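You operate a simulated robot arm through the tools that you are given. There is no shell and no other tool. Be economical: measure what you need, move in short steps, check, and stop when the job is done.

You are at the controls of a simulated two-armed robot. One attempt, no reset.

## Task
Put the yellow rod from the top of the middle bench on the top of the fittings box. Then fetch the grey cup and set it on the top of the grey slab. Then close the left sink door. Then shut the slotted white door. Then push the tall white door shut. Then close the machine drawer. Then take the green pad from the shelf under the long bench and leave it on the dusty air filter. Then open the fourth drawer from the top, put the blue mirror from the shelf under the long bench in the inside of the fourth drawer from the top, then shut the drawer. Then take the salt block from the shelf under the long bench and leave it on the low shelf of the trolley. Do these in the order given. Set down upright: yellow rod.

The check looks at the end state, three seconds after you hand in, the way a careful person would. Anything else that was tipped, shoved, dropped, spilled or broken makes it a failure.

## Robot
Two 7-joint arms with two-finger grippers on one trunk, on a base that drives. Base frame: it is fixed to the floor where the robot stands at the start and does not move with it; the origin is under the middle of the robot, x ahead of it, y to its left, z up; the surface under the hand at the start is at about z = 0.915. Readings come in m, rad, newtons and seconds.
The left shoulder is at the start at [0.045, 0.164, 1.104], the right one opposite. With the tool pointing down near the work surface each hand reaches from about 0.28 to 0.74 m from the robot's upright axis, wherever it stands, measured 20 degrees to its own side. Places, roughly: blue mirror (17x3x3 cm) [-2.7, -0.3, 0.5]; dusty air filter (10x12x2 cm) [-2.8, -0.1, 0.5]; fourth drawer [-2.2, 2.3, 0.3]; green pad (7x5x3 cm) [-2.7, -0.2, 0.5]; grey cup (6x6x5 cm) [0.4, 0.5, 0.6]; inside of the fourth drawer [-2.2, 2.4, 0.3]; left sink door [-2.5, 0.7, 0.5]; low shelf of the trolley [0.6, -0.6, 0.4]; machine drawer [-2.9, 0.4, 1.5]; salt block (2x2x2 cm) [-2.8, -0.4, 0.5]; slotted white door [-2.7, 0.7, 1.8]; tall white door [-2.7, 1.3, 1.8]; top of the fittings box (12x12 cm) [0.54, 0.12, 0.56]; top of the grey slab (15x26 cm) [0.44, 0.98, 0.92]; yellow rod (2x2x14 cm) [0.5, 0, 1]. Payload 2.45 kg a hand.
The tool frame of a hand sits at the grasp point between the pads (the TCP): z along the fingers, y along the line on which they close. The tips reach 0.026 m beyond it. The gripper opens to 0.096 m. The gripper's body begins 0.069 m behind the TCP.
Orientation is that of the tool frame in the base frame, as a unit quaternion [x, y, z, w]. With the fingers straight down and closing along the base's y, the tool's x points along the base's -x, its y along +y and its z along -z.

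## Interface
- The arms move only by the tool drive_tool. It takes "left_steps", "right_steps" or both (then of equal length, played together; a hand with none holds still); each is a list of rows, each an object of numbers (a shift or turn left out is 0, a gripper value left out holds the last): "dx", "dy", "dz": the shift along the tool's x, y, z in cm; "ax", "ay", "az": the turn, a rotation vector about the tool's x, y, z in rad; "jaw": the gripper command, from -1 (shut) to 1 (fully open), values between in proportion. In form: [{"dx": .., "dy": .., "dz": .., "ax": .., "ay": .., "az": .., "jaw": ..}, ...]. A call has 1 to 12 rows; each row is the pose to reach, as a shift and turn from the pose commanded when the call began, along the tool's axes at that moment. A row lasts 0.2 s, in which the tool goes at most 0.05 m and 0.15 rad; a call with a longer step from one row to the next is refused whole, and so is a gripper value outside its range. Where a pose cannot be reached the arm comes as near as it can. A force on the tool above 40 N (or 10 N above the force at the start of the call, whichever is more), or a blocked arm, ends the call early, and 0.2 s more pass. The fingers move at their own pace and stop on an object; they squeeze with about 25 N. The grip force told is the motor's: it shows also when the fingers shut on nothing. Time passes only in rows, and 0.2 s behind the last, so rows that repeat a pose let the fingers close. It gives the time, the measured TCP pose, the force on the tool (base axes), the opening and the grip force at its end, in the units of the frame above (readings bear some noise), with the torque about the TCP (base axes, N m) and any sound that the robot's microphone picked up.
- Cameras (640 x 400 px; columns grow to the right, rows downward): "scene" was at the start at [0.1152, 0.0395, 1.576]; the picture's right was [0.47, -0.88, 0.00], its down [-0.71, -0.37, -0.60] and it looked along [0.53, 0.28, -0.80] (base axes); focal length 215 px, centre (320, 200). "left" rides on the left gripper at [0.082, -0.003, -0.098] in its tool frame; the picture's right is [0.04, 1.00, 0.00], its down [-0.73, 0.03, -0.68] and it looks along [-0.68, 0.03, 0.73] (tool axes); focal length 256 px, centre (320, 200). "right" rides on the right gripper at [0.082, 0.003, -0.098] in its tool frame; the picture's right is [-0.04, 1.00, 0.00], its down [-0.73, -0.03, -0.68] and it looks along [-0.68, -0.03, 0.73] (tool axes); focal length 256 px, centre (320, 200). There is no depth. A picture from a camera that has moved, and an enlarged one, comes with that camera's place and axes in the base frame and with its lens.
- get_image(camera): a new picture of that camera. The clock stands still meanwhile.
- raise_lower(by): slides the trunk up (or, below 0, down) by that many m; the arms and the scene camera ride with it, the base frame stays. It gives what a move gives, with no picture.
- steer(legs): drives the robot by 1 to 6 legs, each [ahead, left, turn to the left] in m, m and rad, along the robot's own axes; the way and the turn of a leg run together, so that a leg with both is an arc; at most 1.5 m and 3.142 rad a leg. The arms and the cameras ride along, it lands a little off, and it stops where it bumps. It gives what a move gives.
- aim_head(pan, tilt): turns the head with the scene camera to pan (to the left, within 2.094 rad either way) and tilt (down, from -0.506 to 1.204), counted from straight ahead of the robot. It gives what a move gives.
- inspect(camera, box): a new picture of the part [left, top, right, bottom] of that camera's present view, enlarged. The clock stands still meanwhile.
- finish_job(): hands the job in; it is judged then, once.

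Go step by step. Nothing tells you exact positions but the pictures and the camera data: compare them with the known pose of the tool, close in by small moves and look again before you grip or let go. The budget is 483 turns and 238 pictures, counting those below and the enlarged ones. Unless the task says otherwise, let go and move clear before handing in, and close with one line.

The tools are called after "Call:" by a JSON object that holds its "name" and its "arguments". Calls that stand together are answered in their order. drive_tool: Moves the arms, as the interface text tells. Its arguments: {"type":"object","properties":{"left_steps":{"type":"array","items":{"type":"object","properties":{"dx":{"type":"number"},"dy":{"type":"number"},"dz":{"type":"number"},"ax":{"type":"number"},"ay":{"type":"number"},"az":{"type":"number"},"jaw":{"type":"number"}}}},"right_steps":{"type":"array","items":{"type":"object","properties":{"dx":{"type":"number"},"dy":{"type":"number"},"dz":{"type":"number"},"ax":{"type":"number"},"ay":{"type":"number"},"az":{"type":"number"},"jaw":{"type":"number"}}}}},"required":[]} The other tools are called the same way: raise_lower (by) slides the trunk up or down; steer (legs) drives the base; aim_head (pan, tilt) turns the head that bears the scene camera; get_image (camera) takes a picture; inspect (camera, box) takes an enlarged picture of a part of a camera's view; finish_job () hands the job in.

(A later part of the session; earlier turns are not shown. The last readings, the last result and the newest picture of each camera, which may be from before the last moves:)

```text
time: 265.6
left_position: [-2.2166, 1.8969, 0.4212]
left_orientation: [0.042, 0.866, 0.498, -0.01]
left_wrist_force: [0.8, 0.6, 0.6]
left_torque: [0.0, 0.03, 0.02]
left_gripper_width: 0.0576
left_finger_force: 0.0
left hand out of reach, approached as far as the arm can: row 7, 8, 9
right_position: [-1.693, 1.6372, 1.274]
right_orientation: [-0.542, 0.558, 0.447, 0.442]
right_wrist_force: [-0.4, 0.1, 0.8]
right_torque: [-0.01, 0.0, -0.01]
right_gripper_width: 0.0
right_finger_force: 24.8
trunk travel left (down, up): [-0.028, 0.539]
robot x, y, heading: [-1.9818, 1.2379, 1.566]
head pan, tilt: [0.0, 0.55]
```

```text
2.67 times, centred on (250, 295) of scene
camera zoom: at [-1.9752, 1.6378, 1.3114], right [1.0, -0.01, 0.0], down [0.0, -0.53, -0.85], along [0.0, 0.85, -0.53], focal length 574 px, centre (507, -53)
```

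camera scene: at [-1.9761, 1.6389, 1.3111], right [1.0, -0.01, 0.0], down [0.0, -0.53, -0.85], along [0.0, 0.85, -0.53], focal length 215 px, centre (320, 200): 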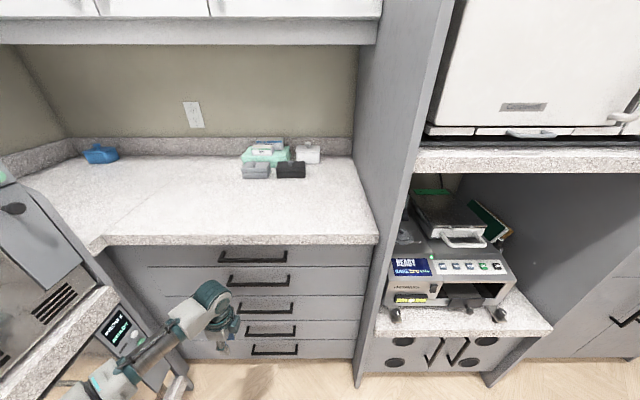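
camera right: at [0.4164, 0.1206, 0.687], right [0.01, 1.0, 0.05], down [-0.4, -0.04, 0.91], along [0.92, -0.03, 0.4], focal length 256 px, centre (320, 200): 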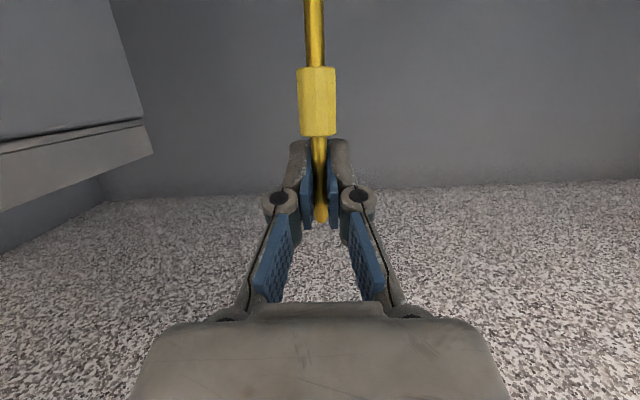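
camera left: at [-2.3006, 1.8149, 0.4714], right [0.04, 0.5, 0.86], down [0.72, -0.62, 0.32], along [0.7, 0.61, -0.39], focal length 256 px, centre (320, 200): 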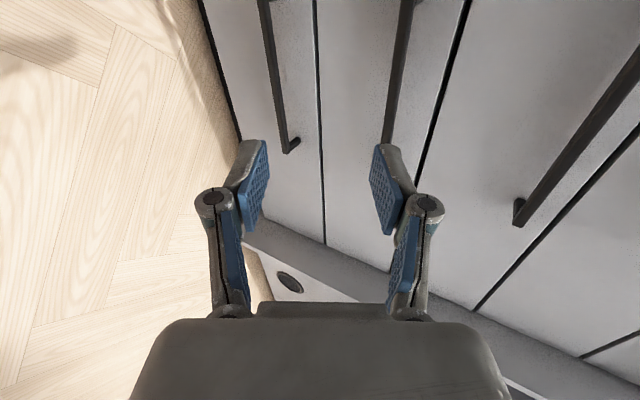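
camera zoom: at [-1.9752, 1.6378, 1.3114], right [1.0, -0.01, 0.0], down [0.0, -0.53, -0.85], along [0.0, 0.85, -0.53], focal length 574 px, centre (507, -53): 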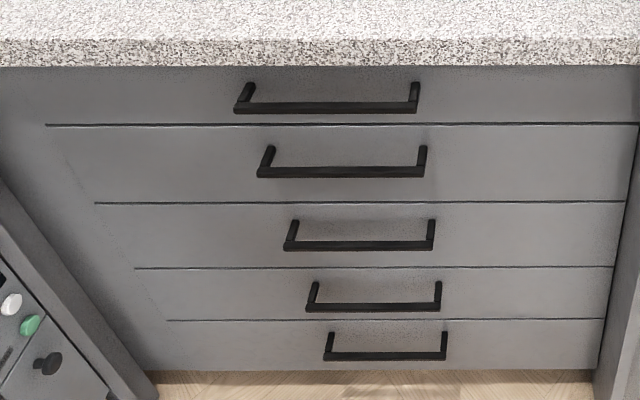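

The hand is near a limit 3 cm too high. Lower the trunk the last bit and ease the pitch slightly.

Call:
{"name": "raise_lower", "arguments": {"by": -0.026}}

Call:
{"name": "drive_tool", "arguments": {"left_steps": [{"ax": 0.1}, {"ax": 0.17}, {"ax": 0.17}, {"ax": 0.17}]}}

```text
time: 266.4
left_position: [-2.2154, 1.899, 0.3988]
left_orientation: [0.041, 0.865, 0.501, -0.011]
left_wrist_force: [-0.2, -0.4, -0.1]
left_torque: [-0.02, -0.01, -0.04]
left_gripper_width: 0.0573
left_finger_force: 0.0
right_position: [-1.6926, 1.6699, 1.2305]
right_orientation: [-0.553, 0.571, 0.43, 0.428]
right_wrist_force: [0.2, -0.5, 0.2]
right_torque: [-0.01, 0.02, 0.02]
right_gripper_width: 0.0
right_finger_force: 25.0
trunk travel left (down, up): [-0.002, 0.565]
robot x, y, heading: [-1.9814, 1.2437, 1.565]
head pan, tilt: [0.0, 0.55]
```

```text
time: 267.4
left_position: [-2.2161, 1.8986, 0.3944]
left_orientation: [0.041, 0.905, 0.422, -0.015]
left_wrist_force: [0.7, -0.4, -0.1]
left_torque: [0.01, 0.01, -0.02]
left_gripper_width: 0.0575
left_finger_force: 0.1
right_position: [-1.692, 1.6728, 1.2298]
right_orientation: [-0.554, 0.572, 0.429, 0.427]
right_wrist_force: [0.3, -1.6, 0.7]
right_torque: [0.05, 0.01, -0.02]
right_gripper_width: 0.0
right_finger_force: 25.3
trunk travel left (down, up): [-0.002, 0.565]
robot x, y, heading: [-1.9787, 1.2386, 1.563]
head pan, tilt: [0.0, 0.55]
```

z is 0.394. Drive forward 12 cm and look.

Call:
{"name": "steer", "arguments": {"legs": [[0.12, 0, 0]]}}

Call:
{"name": "get_image", "arguments": {"camera": "left"}}

```text
time: 268.6
left_position: [-2.215, 2.0173, 0.3933]
left_orientation: [0.041, 0.905, 0.423, -0.014]
left_wrist_force: [0.0, -0.5, -0.3]
left_torque: [0.0, -0.03, -0.02]
left_gripper_width: 0.0575
left_finger_force: 0.1
right_position: [-1.6919, 1.7935, 1.2277]
right_orientation: [-0.554, 0.573, 0.428, 0.426]
right_wrist_force: [0.1, 0.7, -0.1]
right_torque: [0.06, 0.04, 0.0]
right_gripper_width: 0.0002
right_finger_force: 24.6
trunk travel left (down, up): [-0.002, 0.565]
robot x, y, heading: [-1.9782, 1.3578, 1.563]
head pan, tilt: [0.0, 0.55]
```

```text
114 pictures are left
camera left: at [-2.2982, 1.9451, 0.4595], right [0.05, 0.64, 0.77], down [0.73, -0.55, 0.42], along [0.68, 0.54, -0.49], focal length 256 px, centre (320, 200)
```

left: 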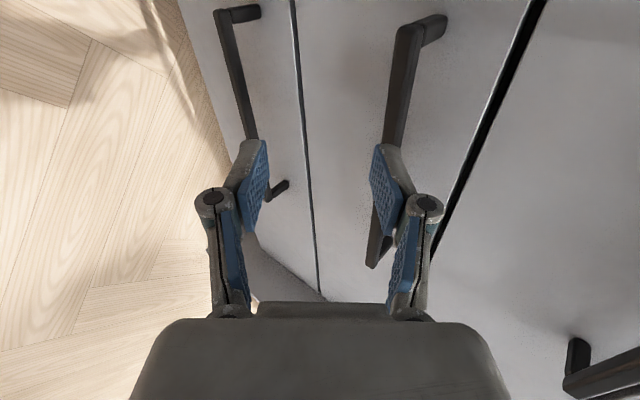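

The bar is above the line of approach. Shift up along the closing axis, then move in along the finger direction.

Call:
{"name": "drive_tool", "arguments": {"left_steps": [{"dy": 1.6}, {"dy": 3.2}, {"dy": 4.7}, {"dy": 4.7}]}}

Call:
{"name": "get_image", "arguments": {"camera": "left"}}

```text
time: 269.6
left_position: [-2.2119, 2.0462, 0.4342]
left_orientation: [0.041, 0.904, 0.426, -0.014]
left_wrist_force: [0.6, 0.3, 0.0]
left_torque: [-0.03, -0.05, -0.01]
left_gripper_width: 0.0578
left_finger_force: 0.1
right_position: [-1.6911, 1.7876, 1.23]
right_orientation: [-0.554, 0.572, 0.429, 0.427]
right_wrist_force: [-0.3, -0.8, 0.2]
right_torque: [0.01, 0.02, 0.01]
right_gripper_width: 0.0003
right_finger_force: 25.3
trunk travel left (down, up): [-0.002, 0.565]
robot x, y, heading: [-1.9781, 1.3578, 1.566]
head pan, tilt: [0.0, 0.55]
```

```text
113 pictures are left
camera left: at [-2.2948, 1.9723, 0.4992], right [0.04, 0.64, 0.77], down [0.73, -0.55, 0.41], along [0.68, 0.54, -0.49], focal length 256 px, centre (320, 200)
```

left: 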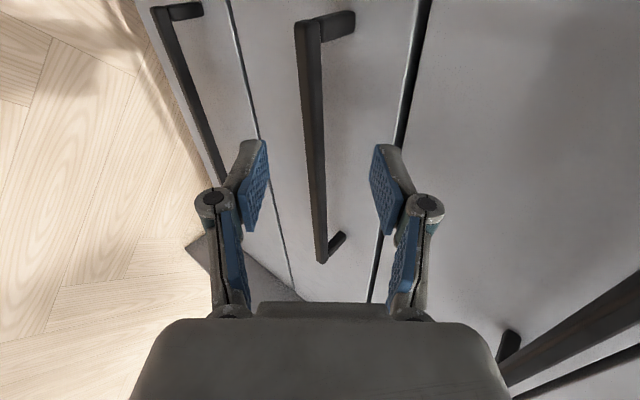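

The bar is centred between the fingers. Advance 4 cm along the fingers and close.

Call:
{"name": "drive_tool", "arguments": {"left_steps": [{"dz": 1.4}, {"dz": 2.8}, {"dz": 4.0}, {"dz": 4.0}]}}

Call:
{"name": "get_image", "arguments": {"camera": "left"}}

```text
time: 270.6
left_position: [-2.21, 2.0749, 0.4086]
left_orientation: [0.04, 0.904, 0.426, -0.014]
left_wrist_force: [-0.1, -2.5, 1.4]
left_torque: [0.12, 0.02, -0.01]
left_gripper_width: 0.0589
left_finger_force: 0.6
right_position: [-1.6926, 1.7874, 1.2304]
right_orientation: [-0.554, 0.572, 0.428, 0.426]
right_wrist_force: [-0.3, 0.3, -0.2]
right_torque: [0.0, -0.01, -0.03]
right_gripper_width: 0.0001
right_finger_force: 25.0
trunk travel left (down, up): [-0.002, 0.565]
robot x, y, heading: [-1.9766, 1.3594, 1.567]
head pan, tilt: [0.0, 0.55]
```

```text
112 pictures are left
camera left: at [-2.2935, 2.0027, 0.474], right [0.05, 0.64, 0.77], down [0.73, -0.55, 0.41], along [0.69, 0.54, -0.49], focal length 256 px, centre (320, 200)
```

left: 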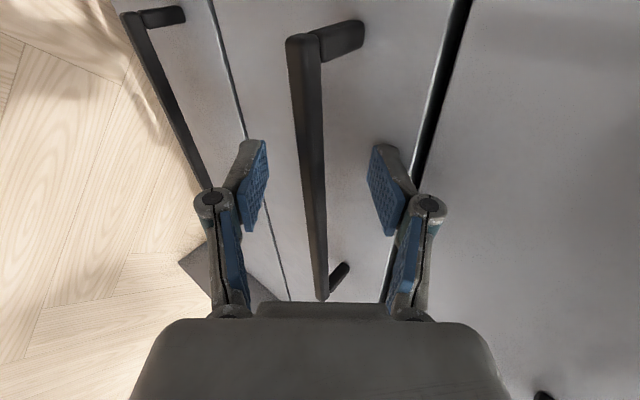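

Light touch on the front. Close the jaws on the bar.

Call:
{"name": "drive_tool", "arguments": {"left_steps": [{"dz": -0.3, "jaw": -0.3}, {"dz": -0.3, "jaw": -1}, {"dz": -0.3, "jaw": -1}, {"dz": -0.3, "jaw": -1}]}}

Call:
{"name": "get_image", "arguments": {"camera": "left"}}

```text
time: 271.6
left_position: [-2.2117, 2.0713, 0.4076]
left_orientation: [0.039, 0.905, 0.423, -0.013]
left_wrist_force: [-0.2, -19.4, -11.0]
left_torque: [-0.24, -0.51, 1.17]
left_gripper_width: 0.0165
left_finger_force: 42.4
right_position: [-1.6932, 1.7895, 1.2292]
right_orientation: [-0.555, 0.573, 0.427, 0.425]
right_wrist_force: [-0.6, 0.8, 0.0]
right_torque: [-0.01, -0.01, -0.02]
right_gripper_width: 0.0
right_finger_force: 25.3
trunk travel left (down, up): [-0.002, 0.565]
robot x, y, heading: [-1.9753, 1.3605, 1.565]
head pan, tilt: [0.0, 0.55]
```

```text
111 pictures are left
camera left: at [-2.2942, 1.9989, 0.4731], right [0.04, 0.64, 0.77], down [0.73, -0.55, 0.42], along [0.69, 0.54, -0.49], focal length 256 px, centre (320, 200)
```

left: 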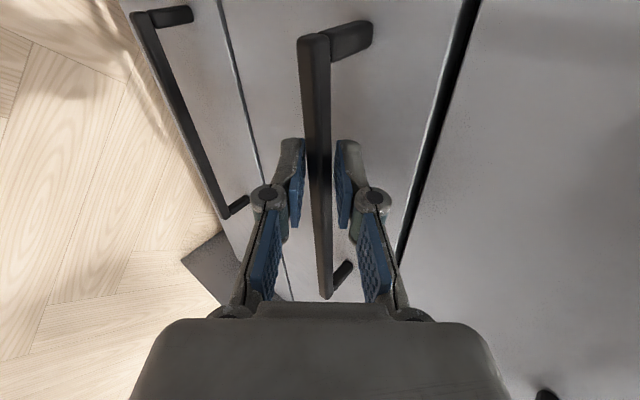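

Gripped. Pull the drawer open by driving back.

Call:
{"name": "steer", "arguments": {"legs": [[-0.3, 0, 0]]}}

Call:
{"name": "get_image", "arguments": {"camera": "scene"}}

```text
time: 273.6
left_position: [-2.2104, 1.7752, 0.4076]
left_orientation: [0.041, 0.906, 0.422, -0.012]
left_wrist_force: [15.7, 0.0, -29.5]
left_torque: [-0.16, -1.0, 0.49]
left_gripper_width: 0.0163
left_finger_force: 42.6
right_position: [-1.6937, 1.4947, 1.2285]
right_orientation: [-0.556, 0.573, 0.428, 0.424]
right_wrist_force: [0.4, 0.3, 0.1]
right_torque: [-0.03, 0.02, 0.02]
right_gripper_width: 0.0
right_finger_force: 25.1
trunk travel left (down, up): [-0.002, 0.565]
robot x, y, heading: [-1.9764, 1.0589, 1.569]
head pan, tilt: [0.0, 0.55]
```

```text
110 pictures are left
camera scene: at [-1.9761, 1.4989, 1.2701], right [1.0, 0.0, 0.0], down [0.0, -0.53, -0.85], along [0.0, 0.85, -0.53], focal length 215 px, centre (320, 200)
```

scene: 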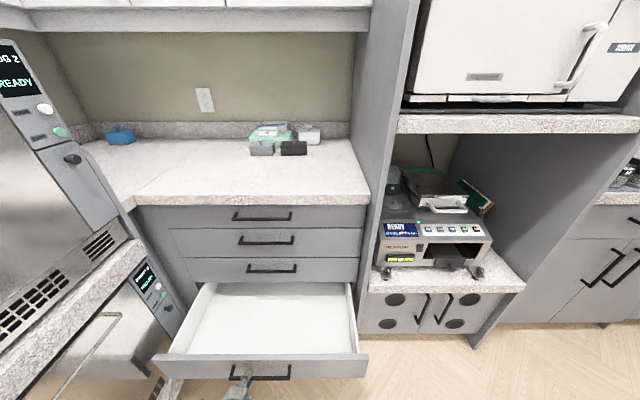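

Drawer 4 is open ~30 cm. Release the handle and withdraw.

Call:
{"name": "drive_tool", "arguments": {"left_steps": [{"jaw": 0.2}, {"jaw": 0.3}, {"dz": -2, "jaw": 0.3}, {"dz": -5}, {"dz": -9}]}}

Call:
{"name": "steer", "arguments": {"legs": [[-0.25, 0, 0]]}}

Call:
{"name": "get_image", "arguments": {"camera": "scene"}}

```text
time: 274.9
left_position: [-2.2129, 1.7, 0.4737]
left_orientation: [0.04, 0.903, 0.428, -0.011]
left_wrist_force: [0.1, 0.1, 0.0]
left_torque: [0.02, -0.02, -0.02]
left_gripper_width: 0.0625
left_finger_force: 0.0
right_position: [-1.693, 1.4841, 1.2305]
right_orientation: [-0.556, 0.574, 0.427, 0.424]
right_wrist_force: [0.1, 0.0, -0.1]
right_torque: [-0.03, 0.0, 0.01]
right_gripper_width: 0.0
right_finger_force: 25.3
trunk travel left (down, up): [-0.002, 0.565]
robot x, y, heading: [-1.9787, 1.0615, 1.569]
head pan, tilt: [0.0, 0.55]
```

```text
time: 276.7
left_position: [-2.2145, 1.4503, 0.4733]
left_orientation: [0.041, 0.903, 0.428, -0.013]
left_wrist_force: [0.5, -0.1, 0.1]
left_torque: [0.01, -0.01, -0.03]
left_gripper_width: 0.0624
left_finger_force: 0.0
right_position: [-1.6951, 1.2355, 1.2277]
right_orientation: [-0.556, 0.574, 0.426, 0.424]
right_wrist_force: [-0.5, -0.5, 1.1]
right_torque: [0.01, 0.02, 0.01]
right_gripper_width: 0.0
right_finger_force: 25.3
trunk travel left (down, up): [-0.002, 0.565]
robot x, y, heading: [-1.9798, 0.8089, 1.575]
head pan, tilt: [0.0, 0.55]
```

```text
109 pictures are left
camera scene: at [-1.9775, 1.2408, 1.2729], right [1.0, 0.0, 0.0], down [0.0, -0.53, -0.85], along [0.0, 0.85, -0.53], focal length 215 px, centre (320, 200)
```

scene: 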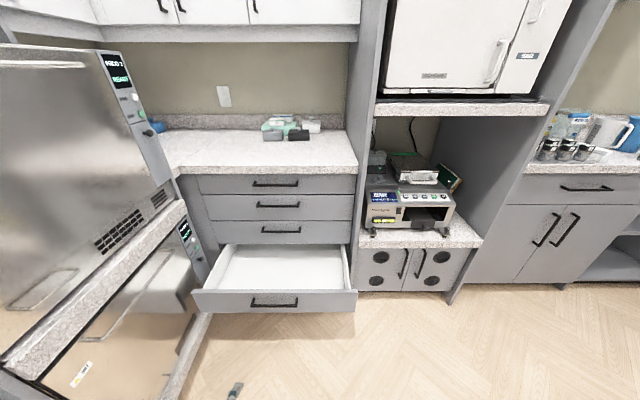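

Now fetch the mirror. Roll the hand back, back away, turn to face the long bench.

Call:
{"name": "drive_tool", "arguments": {"left_steps": [{"az": -0.15}, {"az": -0.3}, {"az": -0.45}, {"az": -0.6}, {"az": -0.75}, {"az": -0.9}, {"az": -1.05}, {"az": -1.2}, {"az": -1.35}, {"az": -1.5}, {"az": -1.57}, {"az": -1.57}]}}

Call:
{"name": "drive_tool", "arguments": {"left_steps": [{"ay": 0.15, "dz": -2, "dx": -3}, {"ay": 0.3, "dz": -4, "dx": -6}, {"ay": 0.35, "dz": -5, "dx": -9}, {"ay": 0.35, "dz": -6, "dx": -11}, {"ay": 0.35, "dz": -6, "dx": -11}]}}

Call:
{"name": "steer", "arguments": {"legs": [[-0.3, 0, 0], [0, -0.6, 0], [0, 0, 1.54], [0, 0.52, 0]]}}

Call:
{"name": "aim_head", "arguments": {"pan": 0.2, "tilt": 0.6}}

Call:
{"name": "get_image", "arguments": {"camera": "scene"}}

Call:
{"name": "get_image", "arguments": {"camera": "left"}}

```text
time: 279.3
left_position: [-2.214, 1.4465, 0.4768]
left_orientation: [-0.609, 0.666, 0.313, 0.295]
left_wrist_force: [-0.3, -0.6, -0.5]
left_torque: [0.03, 0.0, 0.0]
left_gripper_width: 0.0623
left_finger_force: 0.1
right_position: [-1.6958, 1.2343, 1.2284]
right_orientation: [-0.558, 0.575, 0.425, 0.421]
right_wrist_force: [-0.3, -0.5, 0.3]
right_torque: [-0.01, -0.02, 0.01]
right_gripper_width: 0.0
right_finger_force: 24.6
trunk travel left (down, up): [-0.002, 0.565]
robot x, y, heading: [-1.9771, 0.8098, 1.566]
head pan, tilt: [0.0, 0.55]
```

```text
time: 280.5
left_position: [-2.2054, 1.4702, 0.5998]
left_orientation: [-0.654, 0.708, 0.203, 0.175]
left_wrist_force: [0.6, 0.1, 0.6]
left_torque: [0.01, 0.0, -0.01]
left_gripper_width: 0.0623
left_finger_force: 0.2
right_position: [-1.6959, 1.2355, 1.2276]
right_orientation: [-0.559, 0.576, 0.424, 0.421]
right_wrist_force: [-0.3, 0.6, 0.8]
right_torque: [0.01, -0.03, 0.0]
right_gripper_width: 0.0
right_finger_force: 25.5
trunk travel left (down, up): [-0.002, 0.565]
robot x, y, heading: [-1.9835, 0.8097, 1.571]
head pan, tilt: [0.0, 0.55]
```

```text
time: 291.9
left_position: [-2.0688, -0.2148, 0.5997]
left_orientation: [0.962, -0.056, -0.267, 0.016]
left_wrist_force: [-0.2, -0.5, 0.8]
left_torque: [-0.02, -0.01, 0.0]
left_gripper_width: 0.0624
left_finger_force: 0.1
right_position: [-1.8137, 0.2848, 1.2276]
right_orientation: [0.801, -0.028, -0.598, -0.009]
right_wrist_force: [-0.4, -0.2, 0.2]
right_torque: [-0.01, 0.0, -0.02]
right_gripper_width: 0.0
right_finger_force: 24.8
trunk travel left (down, up): [-0.002, 0.565]
robot x, y, heading: [-1.4006, -0.0146, 3.104]
head pan, tilt: [0.0, 0.55]
```

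```text
time: 292.6
left_position: [-2.0655, -0.2149, 0.6048]
left_orientation: [0.961, -0.057, -0.27, 0.015]
left_wrist_force: [-0.4, -0.4, -0.2]
left_torque: [0.03, 0.01, 0.03]
left_gripper_width: 0.0623
left_finger_force: 0.0
right_position: [-1.8127, 0.2851, 1.2257]
right_orientation: [0.802, -0.026, -0.596, -0.008]
right_wrist_force: [-0.6, -0.5, -0.6]
right_torque: [0.01, -0.01, 0.01]
right_gripper_width: 0.0001
right_finger_force: 25.2
trunk travel left (down, up): [-0.002, 0.565]
robot x, y, heading: [-1.4007, -0.0179, 3.099]
head pan, tilt: [0.201, 0.6]
```

```text
108 pictures are left
camera scene: at [-1.828, -0.0128, 1.2682], right [-0.16, 0.99, 0.0], down [0.56, 0.09, -0.82], along [-0.81, -0.13, -0.57], focal length 215 px, centre (320, 200)
```

scene: 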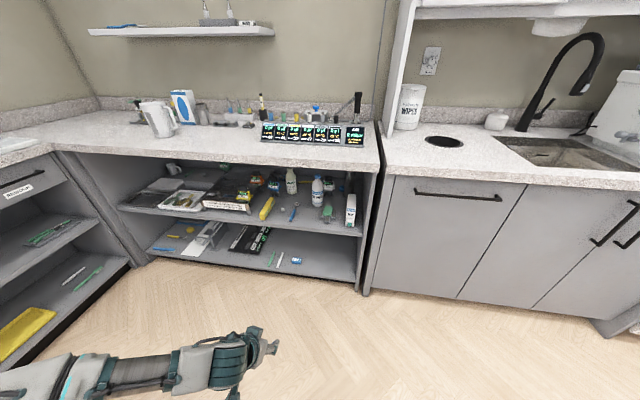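

```text
107 pictures are left
camera left: at [-1.9459, -0.2219, 0.6455], right [-0.07, -1.0, 0.04], down [-0.27, 0.06, 0.96], along [-0.96, 0.05, -0.27], focal length 256 px, centre (320, 200)
```

left: 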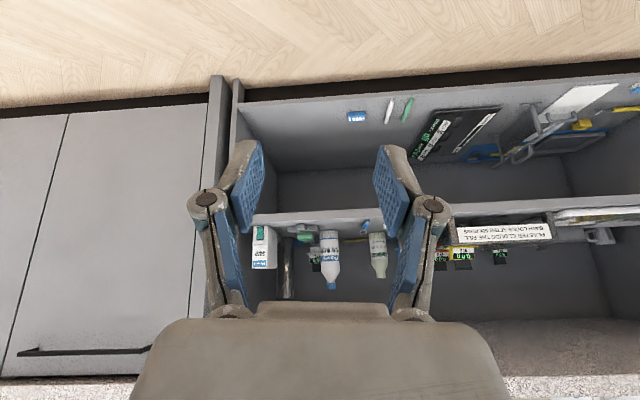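

Drive in toward the mirror.

Call:
{"name": "steer", "arguments": {"legs": [[0.52, 0.08, 0]]}}

Call:
{"name": "get_image", "arguments": {"camera": "left"}}

```text
time: 295.7
left_position: [-2.5839, -0.2756, 0.6042]
left_orientation: [0.961, -0.056, -0.27, 0.015]
left_wrist_force: [0.4, 0.9, 0.3]
left_torque: [-0.03, -0.01, -0.02]
left_gripper_width: 0.0622
left_finger_force: 0.0
right_position: [-2.3332, 0.2225, 1.2268]
right_orientation: [0.802, -0.025, -0.596, -0.007]
right_wrist_force: [0.2, 0.4, 0.9]
right_torque: [0.0, -0.02, 0.0]
right_gripper_width: 0.0
right_finger_force: 24.9
trunk travel left (down, up): [-0.002, 0.565]
robot x, y, heading: [-1.9185, -0.0759, 3.105]
head pan, tilt: [0.201, 0.6]
```

```text
106 pictures are left
camera left: at [-2.4652, -0.2832, 0.6452], right [-0.07, -1.0, 0.04], down [-0.27, 0.06, 0.96], along [-0.96, 0.05, -0.28], focal length 256 px, centre (320, 200)
```

left: 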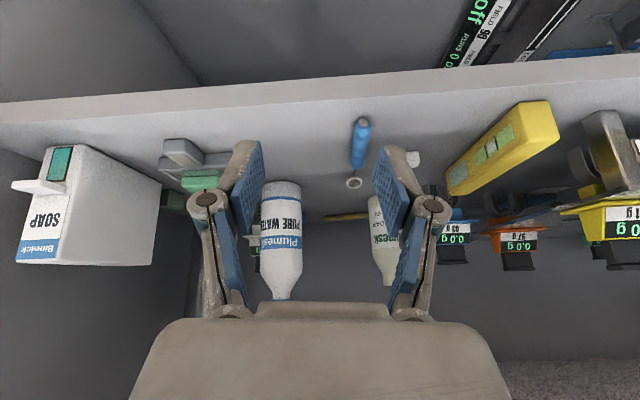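

Mirror handle centre ≈(-2.735, -0.317), pointing along x. Move in over it, aligning the yaw.

Call:
{"name": "steer", "arguments": {"legs": [[0.06, 0, 0]]}}

Call:
{"name": "drive_tool", "arguments": {"left_steps": [{"dx": -1.5, "dy": 1.6, "dz": 2.2, "ax": -0.04, "ay": 0.004, "az": -0.066, "jaw": 0.1}, {"dx": -3, "dy": 3.2, "dz": 4.4, "ax": -0.08, "ay": 0.009, "az": -0.132, "jaw": 0.1}, {"dx": -4.5, "dy": 4.86, "dz": 6.6, "ax": -0.08, "ay": 0.009, "az": -0.132, "jaw": 0.1}, {"dx": -4.5, "dy": 4.86, "dz": 6.6, "ax": -0.08, "ay": 0.009, "az": -0.132, "jaw": 0.1}]}}

Call:
{"name": "get_image", "arguments": {"camera": "left"}}

```text
time: 296.7
left_position: [-2.6431, -0.2748, 0.6064]
left_orientation: [0.961, -0.055, -0.272, 0.014]
left_wrist_force: [-0.4, 0.3, 0.4]
left_torque: [-0.01, 0.0, 0.01]
left_gripper_width: 0.0624
left_finger_force: 0.1
right_position: [-2.392, 0.2239, 1.228]
right_orientation: [0.803, -0.023, -0.595, -0.005]
right_wrist_force: [-0.2, -1.2, 0.4]
right_torque: [0.02, 0.05, -0.01]
right_gripper_width: 0.0
right_finger_force: 24.9
trunk travel left (down, up): [-0.002, 0.565]
robot x, y, heading: [-1.9809, -0.0758, 3.101]
head pan, tilt: [0.201, 0.6]
```

```text
time: 297.7
left_position: [-2.7174, -0.3185, 0.5829]
left_orientation: [0.961, 0.019, -0.274, 0.036]
left_wrist_force: [-0.2, 0.2, -1.0]
left_torque: [-0.01, 0.04, -0.03]
left_gripper_width: 0.0527
left_finger_force: 0.1
right_position: [-2.391, 0.223, 1.2266]
right_orientation: [0.802, -0.022, -0.596, -0.003]
right_wrist_force: [0.3, 0.0, 0.7]
right_torque: [0.02, 0.0, 0.03]
right_gripper_width: 0.0
right_finger_force: 24.8
trunk travel left (down, up): [-0.002, 0.565]
robot x, y, heading: [-1.9796, -0.0721, 3.099]
head pan, tilt: [0.201, 0.6]
```

```text
105 pictures are left
camera left: at [-2.5966, -0.3057, 0.6223], right [0.09, -1.0, 0.04], down [-0.27, 0.01, 0.96], along [-0.96, -0.1, -0.26], focal length 256 px, centre (320, 200)
```

left: 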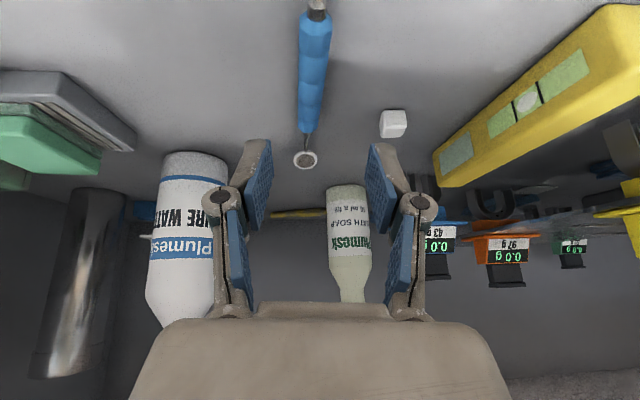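

The handle lies straight between the fingers. Descend 5 cm.

Call:
{"name": "drive_tool", "arguments": {"left_steps": [{"dx": 0.9, "dy": -0.2, "dz": 1.4}, {"dx": 1.8, "dy": -0.5, "dz": 2.9}, {"dx": 2.7, "dy": -0.7, "dz": 4.3}, {"dx": 2.7, "dy": -0.7, "dz": 4.3}]}}

Call:
{"name": "get_image", "arguments": {"camera": "left"}}

```text
time: 298.7
left_position: [-2.7159, -0.3128, 0.5315]
left_orientation: [0.961, 0.019, -0.273, 0.035]
left_wrist_force: [0.7, 0.6, -0.2]
left_torque: [-0.01, -0.04, -0.02]
left_gripper_width: 0.0527
left_finger_force: 0.0
right_position: [-2.389, 0.2227, 1.2277]
right_orientation: [0.802, -0.021, -0.597, -0.002]
right_wrist_force: [0.2, 0.2, 0.2]
right_torque: [-0.02, -0.01, -0.02]
right_gripper_width: 0.0001
right_finger_force: 24.7
trunk travel left (down, up): [-0.002, 0.565]
robot x, y, heading: [-1.9803, -0.0758, 3.099]
head pan, tilt: [0.201, 0.6]
```

```text
104 pictures are left
camera left: at [-2.5966, -0.301, 0.5713], right [0.09, -1.0, 0.04], down [-0.27, 0.01, 0.96], along [-0.96, -0.1, -0.26], focal length 256 px, centre (320, 200)
```

left: 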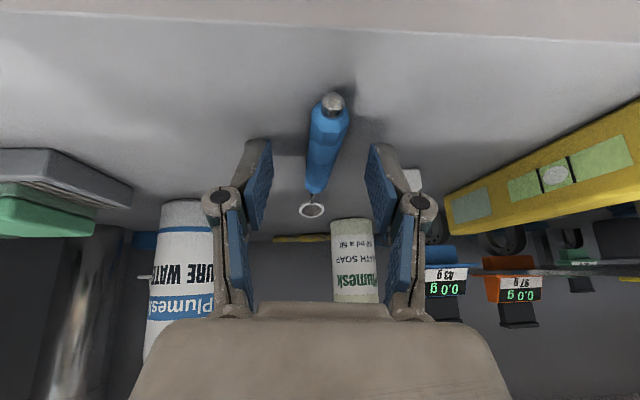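

Call:
{"name": "drive_tool", "arguments": {"left_steps": [{"dx": 0.12, "dz": 0.2}, {"dx": 0.12, "dz": 0.2, "jaw": -0.5}, {"dx": 0.12, "dz": 0.2, "jaw": -1}, {"dx": 0.12, "dz": 0.2, "jaw": -1}]}}

Call:
{"name": "drive_tool", "arguments": {"left_steps": [{"dx": -0.8, "dz": -1.3}, {"dx": -1.6, "dz": -2.6}, {"dx": -2.9, "dz": -4.6}, {"dx": -2.9, "dz": -4.6}]}}

Call:
{"name": "get_image", "arguments": {"camera": "left"}}

```text
time: 299.7
left_position: [-2.7155, -0.3122, 0.5286]
left_orientation: [0.961, 0.019, -0.274, 0.035]
left_wrist_force: [0.0, 0.0, 2.2]
left_torque: [0.0, 0.01, -0.12]
left_gripper_width: 0.0152
left_finger_force: 24.6
right_position: [-2.3909, 0.2234, 1.2284]
right_orientation: [0.802, -0.021, -0.597, -0.002]
right_wrist_force: [0.7, -1.0, 0.1]
right_torque: [0.0, -0.02, 0.02]
right_gripper_width: 0.0
right_finger_force: 25.1
trunk travel left (down, up): [-0.002, 0.565]
robot x, y, heading: [-1.9823, -0.0771, 3.102]
head pan, tilt: [0.201, 0.6]
```

```text
time: 300.7
left_position: [-2.7163, -0.3108, 0.5818]
left_orientation: [0.961, 0.019, -0.273, 0.035]
left_wrist_force: [0.1, 0.3, 0.3]
left_torque: [-0.01, 0.0, 0.01]
left_gripper_width: 0.015
left_finger_force: 25.1
right_position: [-2.3917, 0.2221, 1.2264]
right_orientation: [0.803, -0.022, -0.596, -0.003]
right_wrist_force: [-1.3, 0.6, -0.7]
right_torque: [-0.03, -0.01, 0.04]
right_gripper_width: 0.0
right_finger_force: 24.8
trunk travel left (down, up): [-0.002, 0.565]
robot x, y, heading: [-1.9828, -0.0728, 3.103]
head pan, tilt: [0.201, 0.6]
```

```text
103 pictures are left
camera left: at [-2.5967, -0.2983, 0.622], right [0.09, -1.0, 0.04], down [-0.27, 0.01, 0.96], along [-0.96, -0.1, -0.27], focal length 256 px, centre (320, 200)
```

left: 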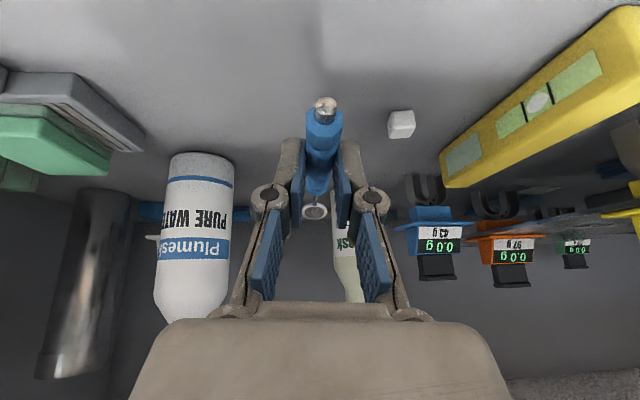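

The mirror is held. Carry it to the open drawer.

Call:
{"name": "steer", "arguments": {"legs": [[-0.6, 0, 0], [0, -0.6, 0], [0, 0, -1.535], [0.5, 0, 0], [0, 0.5, 0]]}}

Call:
{"name": "aim_head", "arguments": {"pan": 0.0, "tilt": 0.75}}

Call:
{"name": "get_image", "arguments": {"camera": "scene"}}

Call:
{"name": "get_image", "arguments": {"camera": "left"}}

```text
time: 315.9
left_position: [-2.1027, 1.7391, 0.5828]
left_orientation: [0.701, -0.658, -0.22, -0.165]
left_wrist_force: [-0.3, 0.4, 0.1]
left_torque: [0.03, 0.03, -0.01]
left_gripper_width: 0.0152
left_finger_force: 24.9
right_position: [-1.5593, 1.4283, 1.2253]
right_orientation: [-0.56, 0.576, 0.426, 0.416]
right_wrist_force: [0.0, -0.4, 0.7]
right_torque: [0.03, 0.02, 0.01]
right_gripper_width: 0.0002
right_finger_force: 25.0
trunk travel left (down, up): [-0.002, 0.565]
robot x, y, heading: [-1.8463, 1.009, 1.561]
head pan, tilt: [0.201, 0.6]
```

```text
time: 316.6
left_position: [-2.1025, 1.735, 0.5874]
left_orientation: [0.702, -0.656, -0.223, -0.166]
left_wrist_force: [0.9, -0.3, -0.5]
left_torque: [0.03, 0.02, -0.01]
left_gripper_width: 0.0147
left_finger_force: 25.4
right_position: [-1.5607, 1.4278, 1.2259]
right_orientation: [-0.561, 0.575, 0.428, 0.415]
right_wrist_force: [0.7, -0.3, -0.4]
right_torque: [-0.03, -0.02, 0.0]
right_gripper_width: 0.0
right_finger_force: 25.0
trunk travel left (down, up): [-0.002, 0.565]
robot x, y, heading: [-1.8434, 1.0096, 1.558]
head pan, tilt: [0.0, 0.75]
```

```text
102 pictures are left
camera scene: at [-1.8353, 1.434, 1.2552], right [1.0, -0.01, 0.0], down [-0.01, -0.69, -0.73], along [0.01, 0.73, -0.69], focal length 215 px, centre (320, 200)
```

scene: 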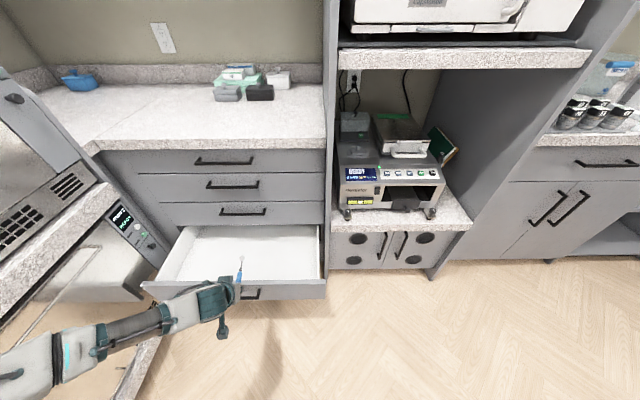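

```text
101 pictures are left
camera left: at [-2.0863, 1.615, 0.6268], right [-0.99, -0.12, 0.04], down [0.01, 0.26, 0.97], along [-0.12, 0.96, -0.26], focal length 256 px, centre (320, 200)
```

left: 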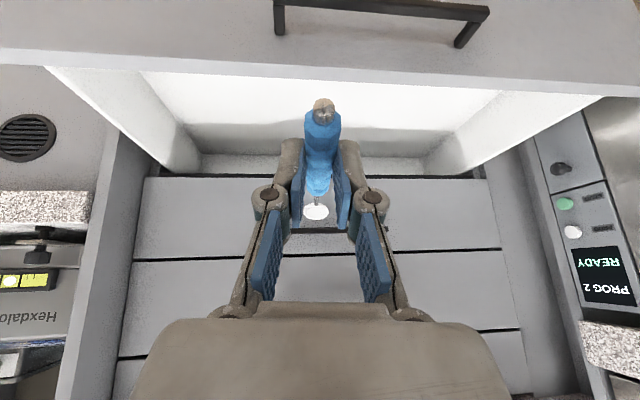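

Drive forward so the mirror is over the drawer's interior.

Call:
{"name": "steer", "arguments": {"legs": [[0.235, 0, 0]]}}

Call:
{"name": "drive_tool", "arguments": {"left_steps": [{"dx": 2.2, "dz": 3.6}, {"dx": 4.4, "dz": 7.2}, {"dx": 6.4, "dz": 10.4}, {"dx": 6.4, "dz": 10.4}]}}

Call:
{"name": "get_image", "arguments": {"camera": "left"}}

Call:
{"name": "inspect", "arguments": {"camera": "scene", "box": [120, 240, 360, 390]}}

```text
time: 318.4
left_position: [-2.1004, 1.9724, 0.586]
left_orientation: [0.701, -0.657, -0.221, -0.168]
left_wrist_force: [0.9, -2.9, 1.4]
left_torque: [0.13, -0.01, -0.13]
left_gripper_width: 0.0151
left_finger_force: 25.4
right_position: [-1.5624, 1.6624, 1.2283]
right_orientation: [-0.563, 0.574, 0.427, 0.415]
right_wrist_force: [-0.2, 0.8, -1.3]
right_torque: [-0.02, -0.01, -0.02]
right_gripper_width: 0.0
right_finger_force: 25.3
trunk travel left (down, up): [-0.002, 0.565]
robot x, y, heading: [-1.8397, 1.2477, 1.56]
head pan, tilt: [0.0, 0.75]
```

```text
time: 319.4
left_position: [-2.1065, 1.9709, 0.468]
left_orientation: [0.701, -0.655, -0.223, -0.17]
left_wrist_force: [-0.7, 0.4, -0.2]
left_torque: [-0.01, 0.02, -0.04]
left_gripper_width: 0.0152
left_finger_force: 24.8
right_position: [-1.5637, 1.6605, 1.2295]
right_orientation: [-0.564, 0.571, 0.43, 0.414]
right_wrist_force: [0.2, 0.6, 0.0]
right_torque: [0.04, -0.04, 0.0]
right_gripper_width: 0.0
right_finger_force: 24.8
trunk travel left (down, up): [-0.002, 0.565]
robot x, y, heading: [-1.843, 1.243, 1.557]
head pan, tilt: [0.0, 0.75]
```

```text
100 pictures are left
camera left: at [-2.0917, 1.8493, 0.5074], right [-0.99, -0.12, 0.03], down [0.0, 0.26, 0.97], along [-0.12, 0.96, -0.25], focal length 256 px, centre (320, 200)
```

left: 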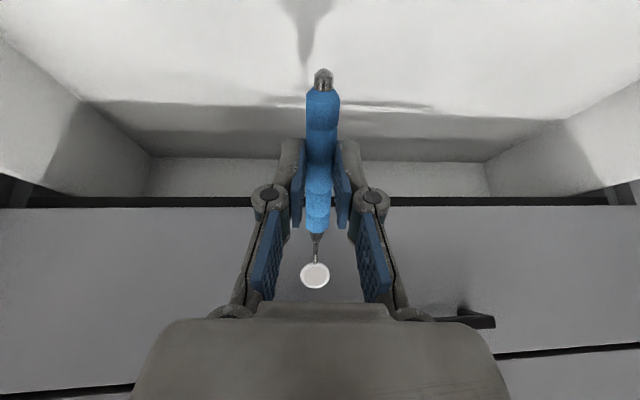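

```text
2.67 times, centred on (240, 315) of scene
camera zoom: at [-1.8373, 1.6701, 1.2554], right [1.0, -0.01, 0.0], down [-0.01, -0.69, -0.73], along [0.01, 0.73, -0.69], focal length 574 px, centre (533, -107)
```

zoom: 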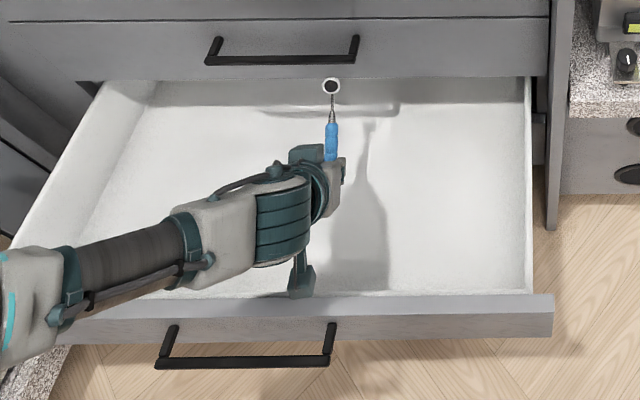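

The mirror tilted a bit in the grip but is secure. Continue lowering into the drawer.

Call:
{"name": "drive_tool", "arguments": {"left_steps": [{"dx": 0.8, "dz": 1.5}, {"dx": 1.6, "dz": 2.9}, {"dx": 2.4, "dz": 4.4}, {"dx": 2.4, "dz": 4.4}]}}

Call:
{"name": "get_image", "arguments": {"camera": "left"}}

```text
time: 320.4
left_position: [-2.1098, 1.9738, 0.4201]
left_orientation: [0.701, -0.656, -0.223, -0.17]
left_wrist_force: [0.1, 0.5, -0.4]
left_torque: [-0.03, 0.0, 0.01]
left_gripper_width: 0.0151
left_finger_force: 25.0
right_position: [-1.5629, 1.662, 1.2272]
right_orientation: [-0.563, 0.572, 0.429, 0.414]
right_wrist_force: [0.2, -0.5, -0.3]
right_torque: [-0.02, 0.02, 0.0]
right_gripper_width: 0.0
right_finger_force: 24.7
trunk travel left (down, up): [-0.002, 0.565]
robot x, y, heading: [-1.8462, 1.2412, 1.559]
head pan, tilt: [0.0, 0.75]
```

```text
98 pictures are left
camera left: at [-2.0951, 1.8526, 0.4584], right [-0.99, -0.12, 0.03], down [0.0, 0.26, 0.97], along [-0.12, 0.96, -0.25], focal length 256 px, centre (320, 200)
```

left: 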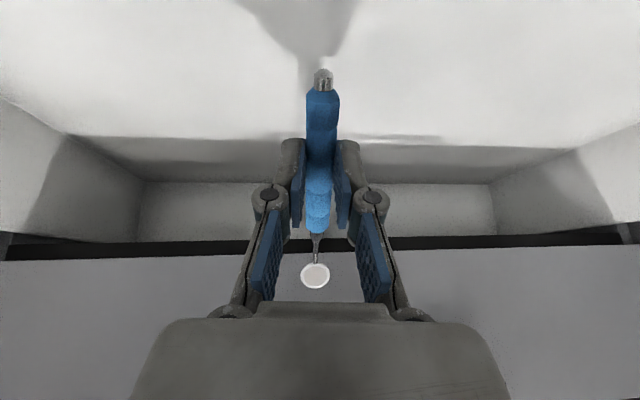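

Call:
{"name": "drive_tool", "arguments": {"left_steps": [{"dx": 0.25, "dz": 0.4}, {"dx": 0.5, "dz": 0.9}, {"dx": 0.75, "dz": 1.3}, {"dx": 1.0, "dz": 1.75}, {"dx": 1.0, "dz": 1.75}]}}

Call:
{"name": "get_image", "arguments": {"camera": "left"}}

```text
time: 321.5
left_position: [-2.11, 1.9798, 0.4128]
left_orientation: [0.7, -0.653, -0.229, -0.177]
left_wrist_force: [1.7, 2.5, 25.3]
left_torque: [-3.44, -0.09, 0.19]
left_gripper_width: 0.015
left_finger_force: 25.6
right_position: [-1.5627, 1.661, 1.2284]
right_orientation: [-0.564, 0.571, 0.431, 0.412]
right_wrist_force: [-0.5, 0.4, -0.1]
right_torque: [-0.02, 0.01, -0.01]
right_gripper_width: 0.0001
right_finger_force: 25.0
trunk travel left (down, up): [-0.002, 0.565]
robot x, y, heading: [-1.8451, 1.2453, 1.559]
head pan, tilt: [0.0, 0.75]
stopped in row 5 (left hand): the force on the tool passed its limit at 43 N (the readings are from after the stop); the commanded pose is now the measured one
```

```text
97 pictures are left
camera left: at [-2.0948, 1.8577, 0.4474], right [-0.99, -0.12, 0.03], down [0.0, 0.24, 0.97], along [-0.12, 0.96, -0.23], focal length 256 px, centre (320, 200)
```

left: 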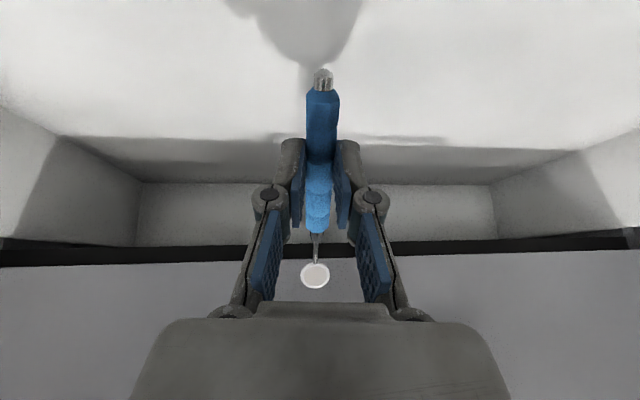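

The hand's camera is touching the drawer front's rim. Lift 1.5 cm, move 3 cm deeper, and lower again.

Call:
{"name": "drive_tool", "arguments": {"left_steps": [{"dx": -0.8, "dz": -1.3}, {"dx": -2.0, "dz": -0.5}, {"dx": -3.35, "dz": 0.3}, {"dx": -3.35, "dz": 0.3}]}}

Call:
{"name": "drive_tool", "arguments": {"left_steps": [{"dx": 0.5, "dz": 0.85}, {"dx": 1.0, "dz": 1.7}, {"dx": 1.5, "dz": 2.5}, {"dx": 1.9, "dz": 3.2}, {"dx": 1.9, "dz": 3.2}]}}

Call:
{"name": "get_image", "arguments": {"camera": "left"}}

Call:
{"name": "inspect", "arguments": {"camera": "scene", "box": [120, 240, 360, 390]}}

```text
time: 322.5
left_position: [-2.1123, 2.0082, 0.422]
left_orientation: [0.7, -0.654, -0.227, -0.175]
left_wrist_force: [0.4, -0.4, -0.3]
left_torque: [0.0, 0.04, -0.03]
left_gripper_width: 0.0152
left_finger_force: 25.2
right_position: [-1.5648, 1.6613, 1.2282]
right_orientation: [-0.564, 0.571, 0.431, 0.412]
right_wrist_force: [-0.4, 0.7, 0.1]
right_torque: [0.03, -0.01, 0.0]
right_gripper_width: 0.0
right_finger_force: 25.1
trunk travel left (down, up): [-0.002, 0.565]
robot x, y, heading: [-1.8417, 1.2449, 1.555]
head pan, tilt: [0.0, 0.75]
```

```text
time: 323.7
left_position: [-2.1183, 2.0026, 0.3907]
left_orientation: [0.701, -0.653, -0.227, -0.174]
left_wrist_force: [-0.3, -0.6, -0.5]
left_torque: [-0.02, -0.01, -0.01]
left_gripper_width: 0.0152
left_finger_force: 25.7
left hand out of reach, approached as far as the arm can: row 3, 4, 5
right_position: [-1.5648, 1.6618, 1.227]
right_orientation: [-0.566, 0.571, 0.431, 0.411]
right_wrist_force: [1.1, -0.4, -0.3]
right_torque: [0.03, -0.02, 0.02]
right_gripper_width: 0.0
right_finger_force: 25.1
trunk travel left (down, up): [-0.002, 0.565]
robot x, y, heading: [-1.8442, 1.2459, 1.558]
head pan, tilt: [0.0, 0.75]
```

```text
96 pictures are left
camera left: at [-2.1042, 1.8812, 0.4269], right [-0.99, -0.12, 0.03], down [0.0, 0.24, 0.97], along [-0.12, 0.96, -0.24], focal length 256 px, centre (320, 200)
```

left: 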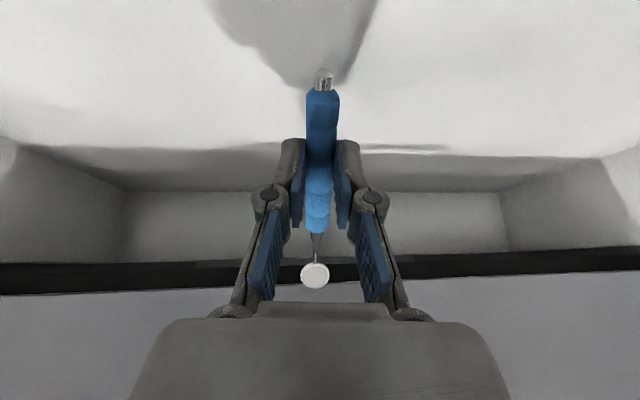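

```text
2.67 times, centred on (240, 315) of scene
camera zoom: at [-1.8369, 1.6708, 1.2551], right [1.0, -0.01, 0.0], down [-0.01, -0.69, -0.73], along [0.01, 0.73, -0.69], focal length 574 px, centre (533, -107)
```

zoom: 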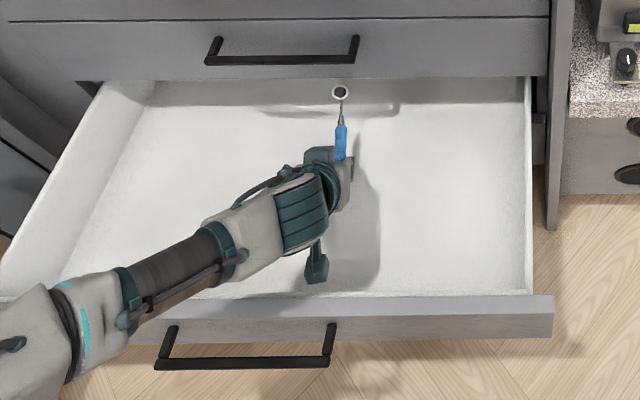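

I want to set it lower than the arm now reaches. Raise, draw back 10 cm, drive 10 cm closer, then lower again.

Call:
{"name": "drive_tool", "arguments": {"left_steps": [{"dx": -2.1, "dz": -3.4}, {"dx": -4.2, "dz": -6.8}, {"dx": -6.4, "dz": -10.2}, {"dx": -3, "dz": -12.5}, {"dx": 1, "dz": -14.5}, {"dx": 2.1, "dz": -15.5}, {"dx": 2.1, "dz": -15.5}]}}

Call:
{"name": "steer", "arguments": {"legs": [[0.11, 0, 0]]}}

Call:
{"name": "drive_tool", "arguments": {"left_steps": [{"dx": 2.1, "dz": 3.4}, {"dx": 4.2, "dz": 6.8}, {"dx": 6.3, "dz": 10.2}, {"dx": 7.4, "dz": 11.9}, {"dx": 7.4, "dz": 11.9}]}}

Call:
{"name": "get_image", "arguments": {"camera": "left"}}

```text
time: 325.3
left_position: [-2.1039, 1.9003, 0.5085]
left_orientation: [0.701, -0.654, -0.227, -0.174]
left_wrist_force: [0.0, 0.2, -0.1]
left_torque: [-0.04, -0.06, -0.01]
left_gripper_width: 0.0152
left_finger_force: 25.2
right_position: [-1.5634, 1.662, 1.2289]
right_orientation: [-0.564, 0.571, 0.431, 0.413]
right_wrist_force: [-0.1, 0.2, -0.4]
right_torque: [0.02, 0.0, -0.02]
right_gripper_width: 0.0
right_finger_force: 24.9
trunk travel left (down, up): [-0.002, 0.565]
robot x, y, heading: [-1.8419, 1.2446, 1.555]
head pan, tilt: [0.0, 0.75]
```

```text
time: 326.5
left_position: [-2.1025, 2.0114, 0.5079]
left_orientation: [0.701, -0.653, -0.227, -0.173]
left_wrist_force: [0.5, 0.7, -0.7]
left_torque: [-0.01, -0.01, -0.03]
left_gripper_width: 0.015
left_finger_force: 25.0
right_position: [-1.5632, 1.7724, 1.2275]
right_orientation: [-0.565, 0.571, 0.43, 0.412]
right_wrist_force: [-0.2, 0.2, -0.2]
right_torque: [0.03, -0.01, 0.0]
right_gripper_width: 0.0
right_finger_force: 24.6
trunk travel left (down, up): [-0.002, 0.565]
robot x, y, heading: [-1.8434, 1.3552, 1.559]
head pan, tilt: [0.0, 0.75]
```

```text
time: 327.7
left_position: [-2.1112, 2.0129, 0.3734]
left_orientation: [0.699, -0.653, -0.23, -0.177]
left_wrist_force: [1.2, -0.2, -0.9]
left_torque: [0.04, -0.01, -0.02]
left_gripper_width: 0.0152
left_finger_force: 24.7
right_position: [-1.5649, 1.7706, 1.2273]
right_orientation: [-0.566, 0.57, 0.432, 0.41]
right_wrist_force: [0.6, 0.9, 0.1]
right_torque: [0.0, -0.02, 0.01]
right_gripper_width: 0.0
right_finger_force: 24.6
trunk travel left (down, up): [-0.002, 0.565]
robot x, y, heading: [-1.8439, 1.3534, 1.556]
head pan, tilt: [0.0, 0.75]
```

```text
94 pictures are left
camera left: at [-2.096, 1.8904, 0.4082], right [-0.99, -0.12, 0.03], down [0.0, 0.24, 0.97], along [-0.12, 0.96, -0.24], focal length 256 px, centre (320, 200)
```

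left: 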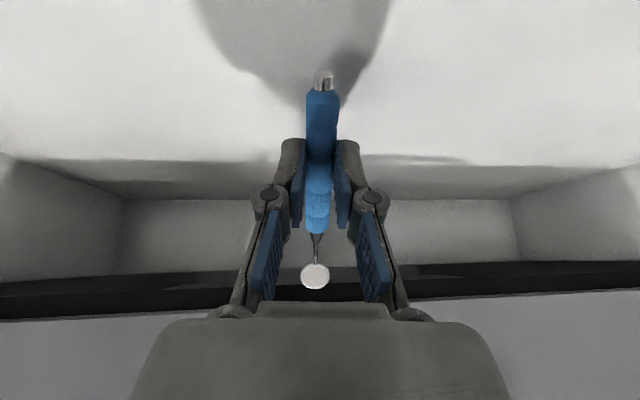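

Continue down gently.

Call:
{"name": "drive_tool", "arguments": {"left_steps": [{"dx": 0.6, "dz": 1.0}, {"dx": 1.2, "dz": 2.0}, {"dx": 1.7, "dz": 2.8}, {"dx": 1.7, "dz": 2.8}]}}

Call:
{"name": "get_image", "arguments": {"camera": "left"}}

```text
time: 328.7
left_position: [-2.1124, 2.0128, 0.3425]
left_orientation: [0.699, -0.653, -0.23, -0.178]
left_wrist_force: [0.3, 1.8, 20.6]
left_torque: [-0.34, -0.06, -0.02]
left_gripper_width: 0.0152
left_finger_force: 25.2
right_position: [-1.5622, 1.7663, 1.2307]
right_orientation: [-0.565, 0.57, 0.433, 0.411]
right_wrist_force: [-0.3, 0.1, 0.4]
right_torque: [0.0, -0.02, 0.0]
right_gripper_width: 0.0
right_finger_force: 25.2
trunk travel left (down, up): [-0.002, 0.565]
robot x, y, heading: [-1.8395, 1.3582, 1.559]
head pan, tilt: [0.0, 0.75]
```

```text
93 pictures are left
camera left: at [-2.0968, 1.8907, 0.3777], right [-0.99, -0.12, 0.03], down [0.0, 0.23, 0.97], along [-0.12, 0.96, -0.23], focal length 256 px, centre (320, 200)
```

left: 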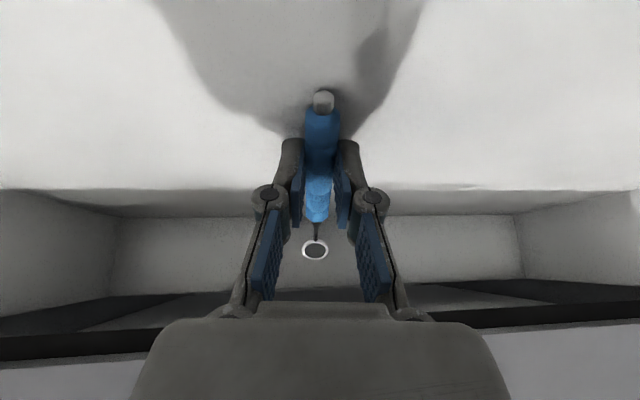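

The near end touches the bottom and the mirror is levelling. A little lower, then release.

Call:
{"name": "drive_tool", "arguments": {"left_steps": [{"dx": 0.2, "dz": 0.3}, {"dx": 0.3, "dz": 0.5}]}}

Call:
{"name": "drive_tool", "arguments": {"left_steps": [{"jaw": -0.6}, {"jaw": -0.3}, {"jaw": -0.1}, {"jaw": -0.1}]}}

Call:
{"name": "get_image", "arguments": {"camera": "left"}}

```text
time: 329.3
left_position: [-2.1112, 2.0133, 0.3361]
left_orientation: [0.7, -0.653, -0.229, -0.177]
left_wrist_force: [2.8, -0.5, 20.5]
left_torque: [-0.31, -0.23, -0.06]
left_gripper_width: 0.0147
left_finger_force: 25.6
right_position: [-1.5627, 1.7675, 1.2298]
right_orientation: [-0.564, 0.571, 0.432, 0.411]
right_wrist_force: [-0.2, 0.8, 0.4]
right_torque: [-0.02, 0.01, 0.0]
right_gripper_width: 0.0003
right_finger_force: 25.0
trunk travel left (down, up): [-0.002, 0.565]
robot x, y, heading: [-1.8418, 1.3532, 1.558]
head pan, tilt: [0.0, 0.75]
```

```text
time: 330.3
left_position: [-2.1131, 2.0117, 0.3321]
left_orientation: [0.7, -0.654, -0.228, -0.176]
left_wrist_force: [0.4, -0.8, 4.4]
left_torque: [-0.01, -0.27, -0.07]
left_gripper_width: 0.044
left_finger_force: 5.3
right_position: [-1.5637, 1.7703, 1.2289]
right_orientation: [-0.566, 0.57, 0.432, 0.41]
right_wrist_force: [-0.3, 0.2, 0.3]
right_torque: [-0.01, 0.0, -0.02]
right_gripper_width: 0.0
right_finger_force: 25.0
trunk travel left (down, up): [-0.002, 0.565]
robot x, y, heading: [-1.843, 1.3544, 1.559]
head pan, tilt: [0.0, 0.75]
```

```text
92 pictures are left
camera left: at [-2.0983, 1.89, 0.3691], right [-0.99, -0.12, 0.03], down [0.0, 0.24, 0.97], along [-0.12, 0.96, -0.24], focal length 256 px, centre (320, 200)
```

left: 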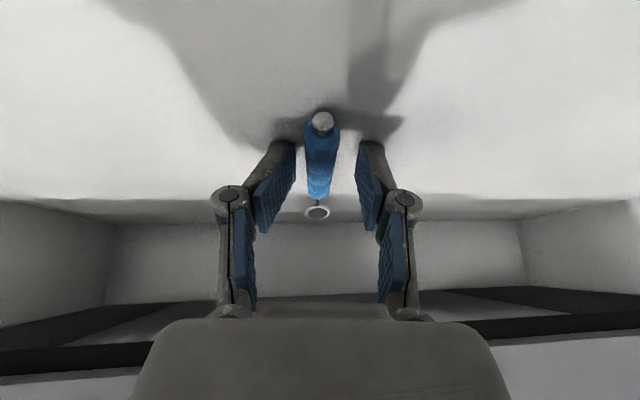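

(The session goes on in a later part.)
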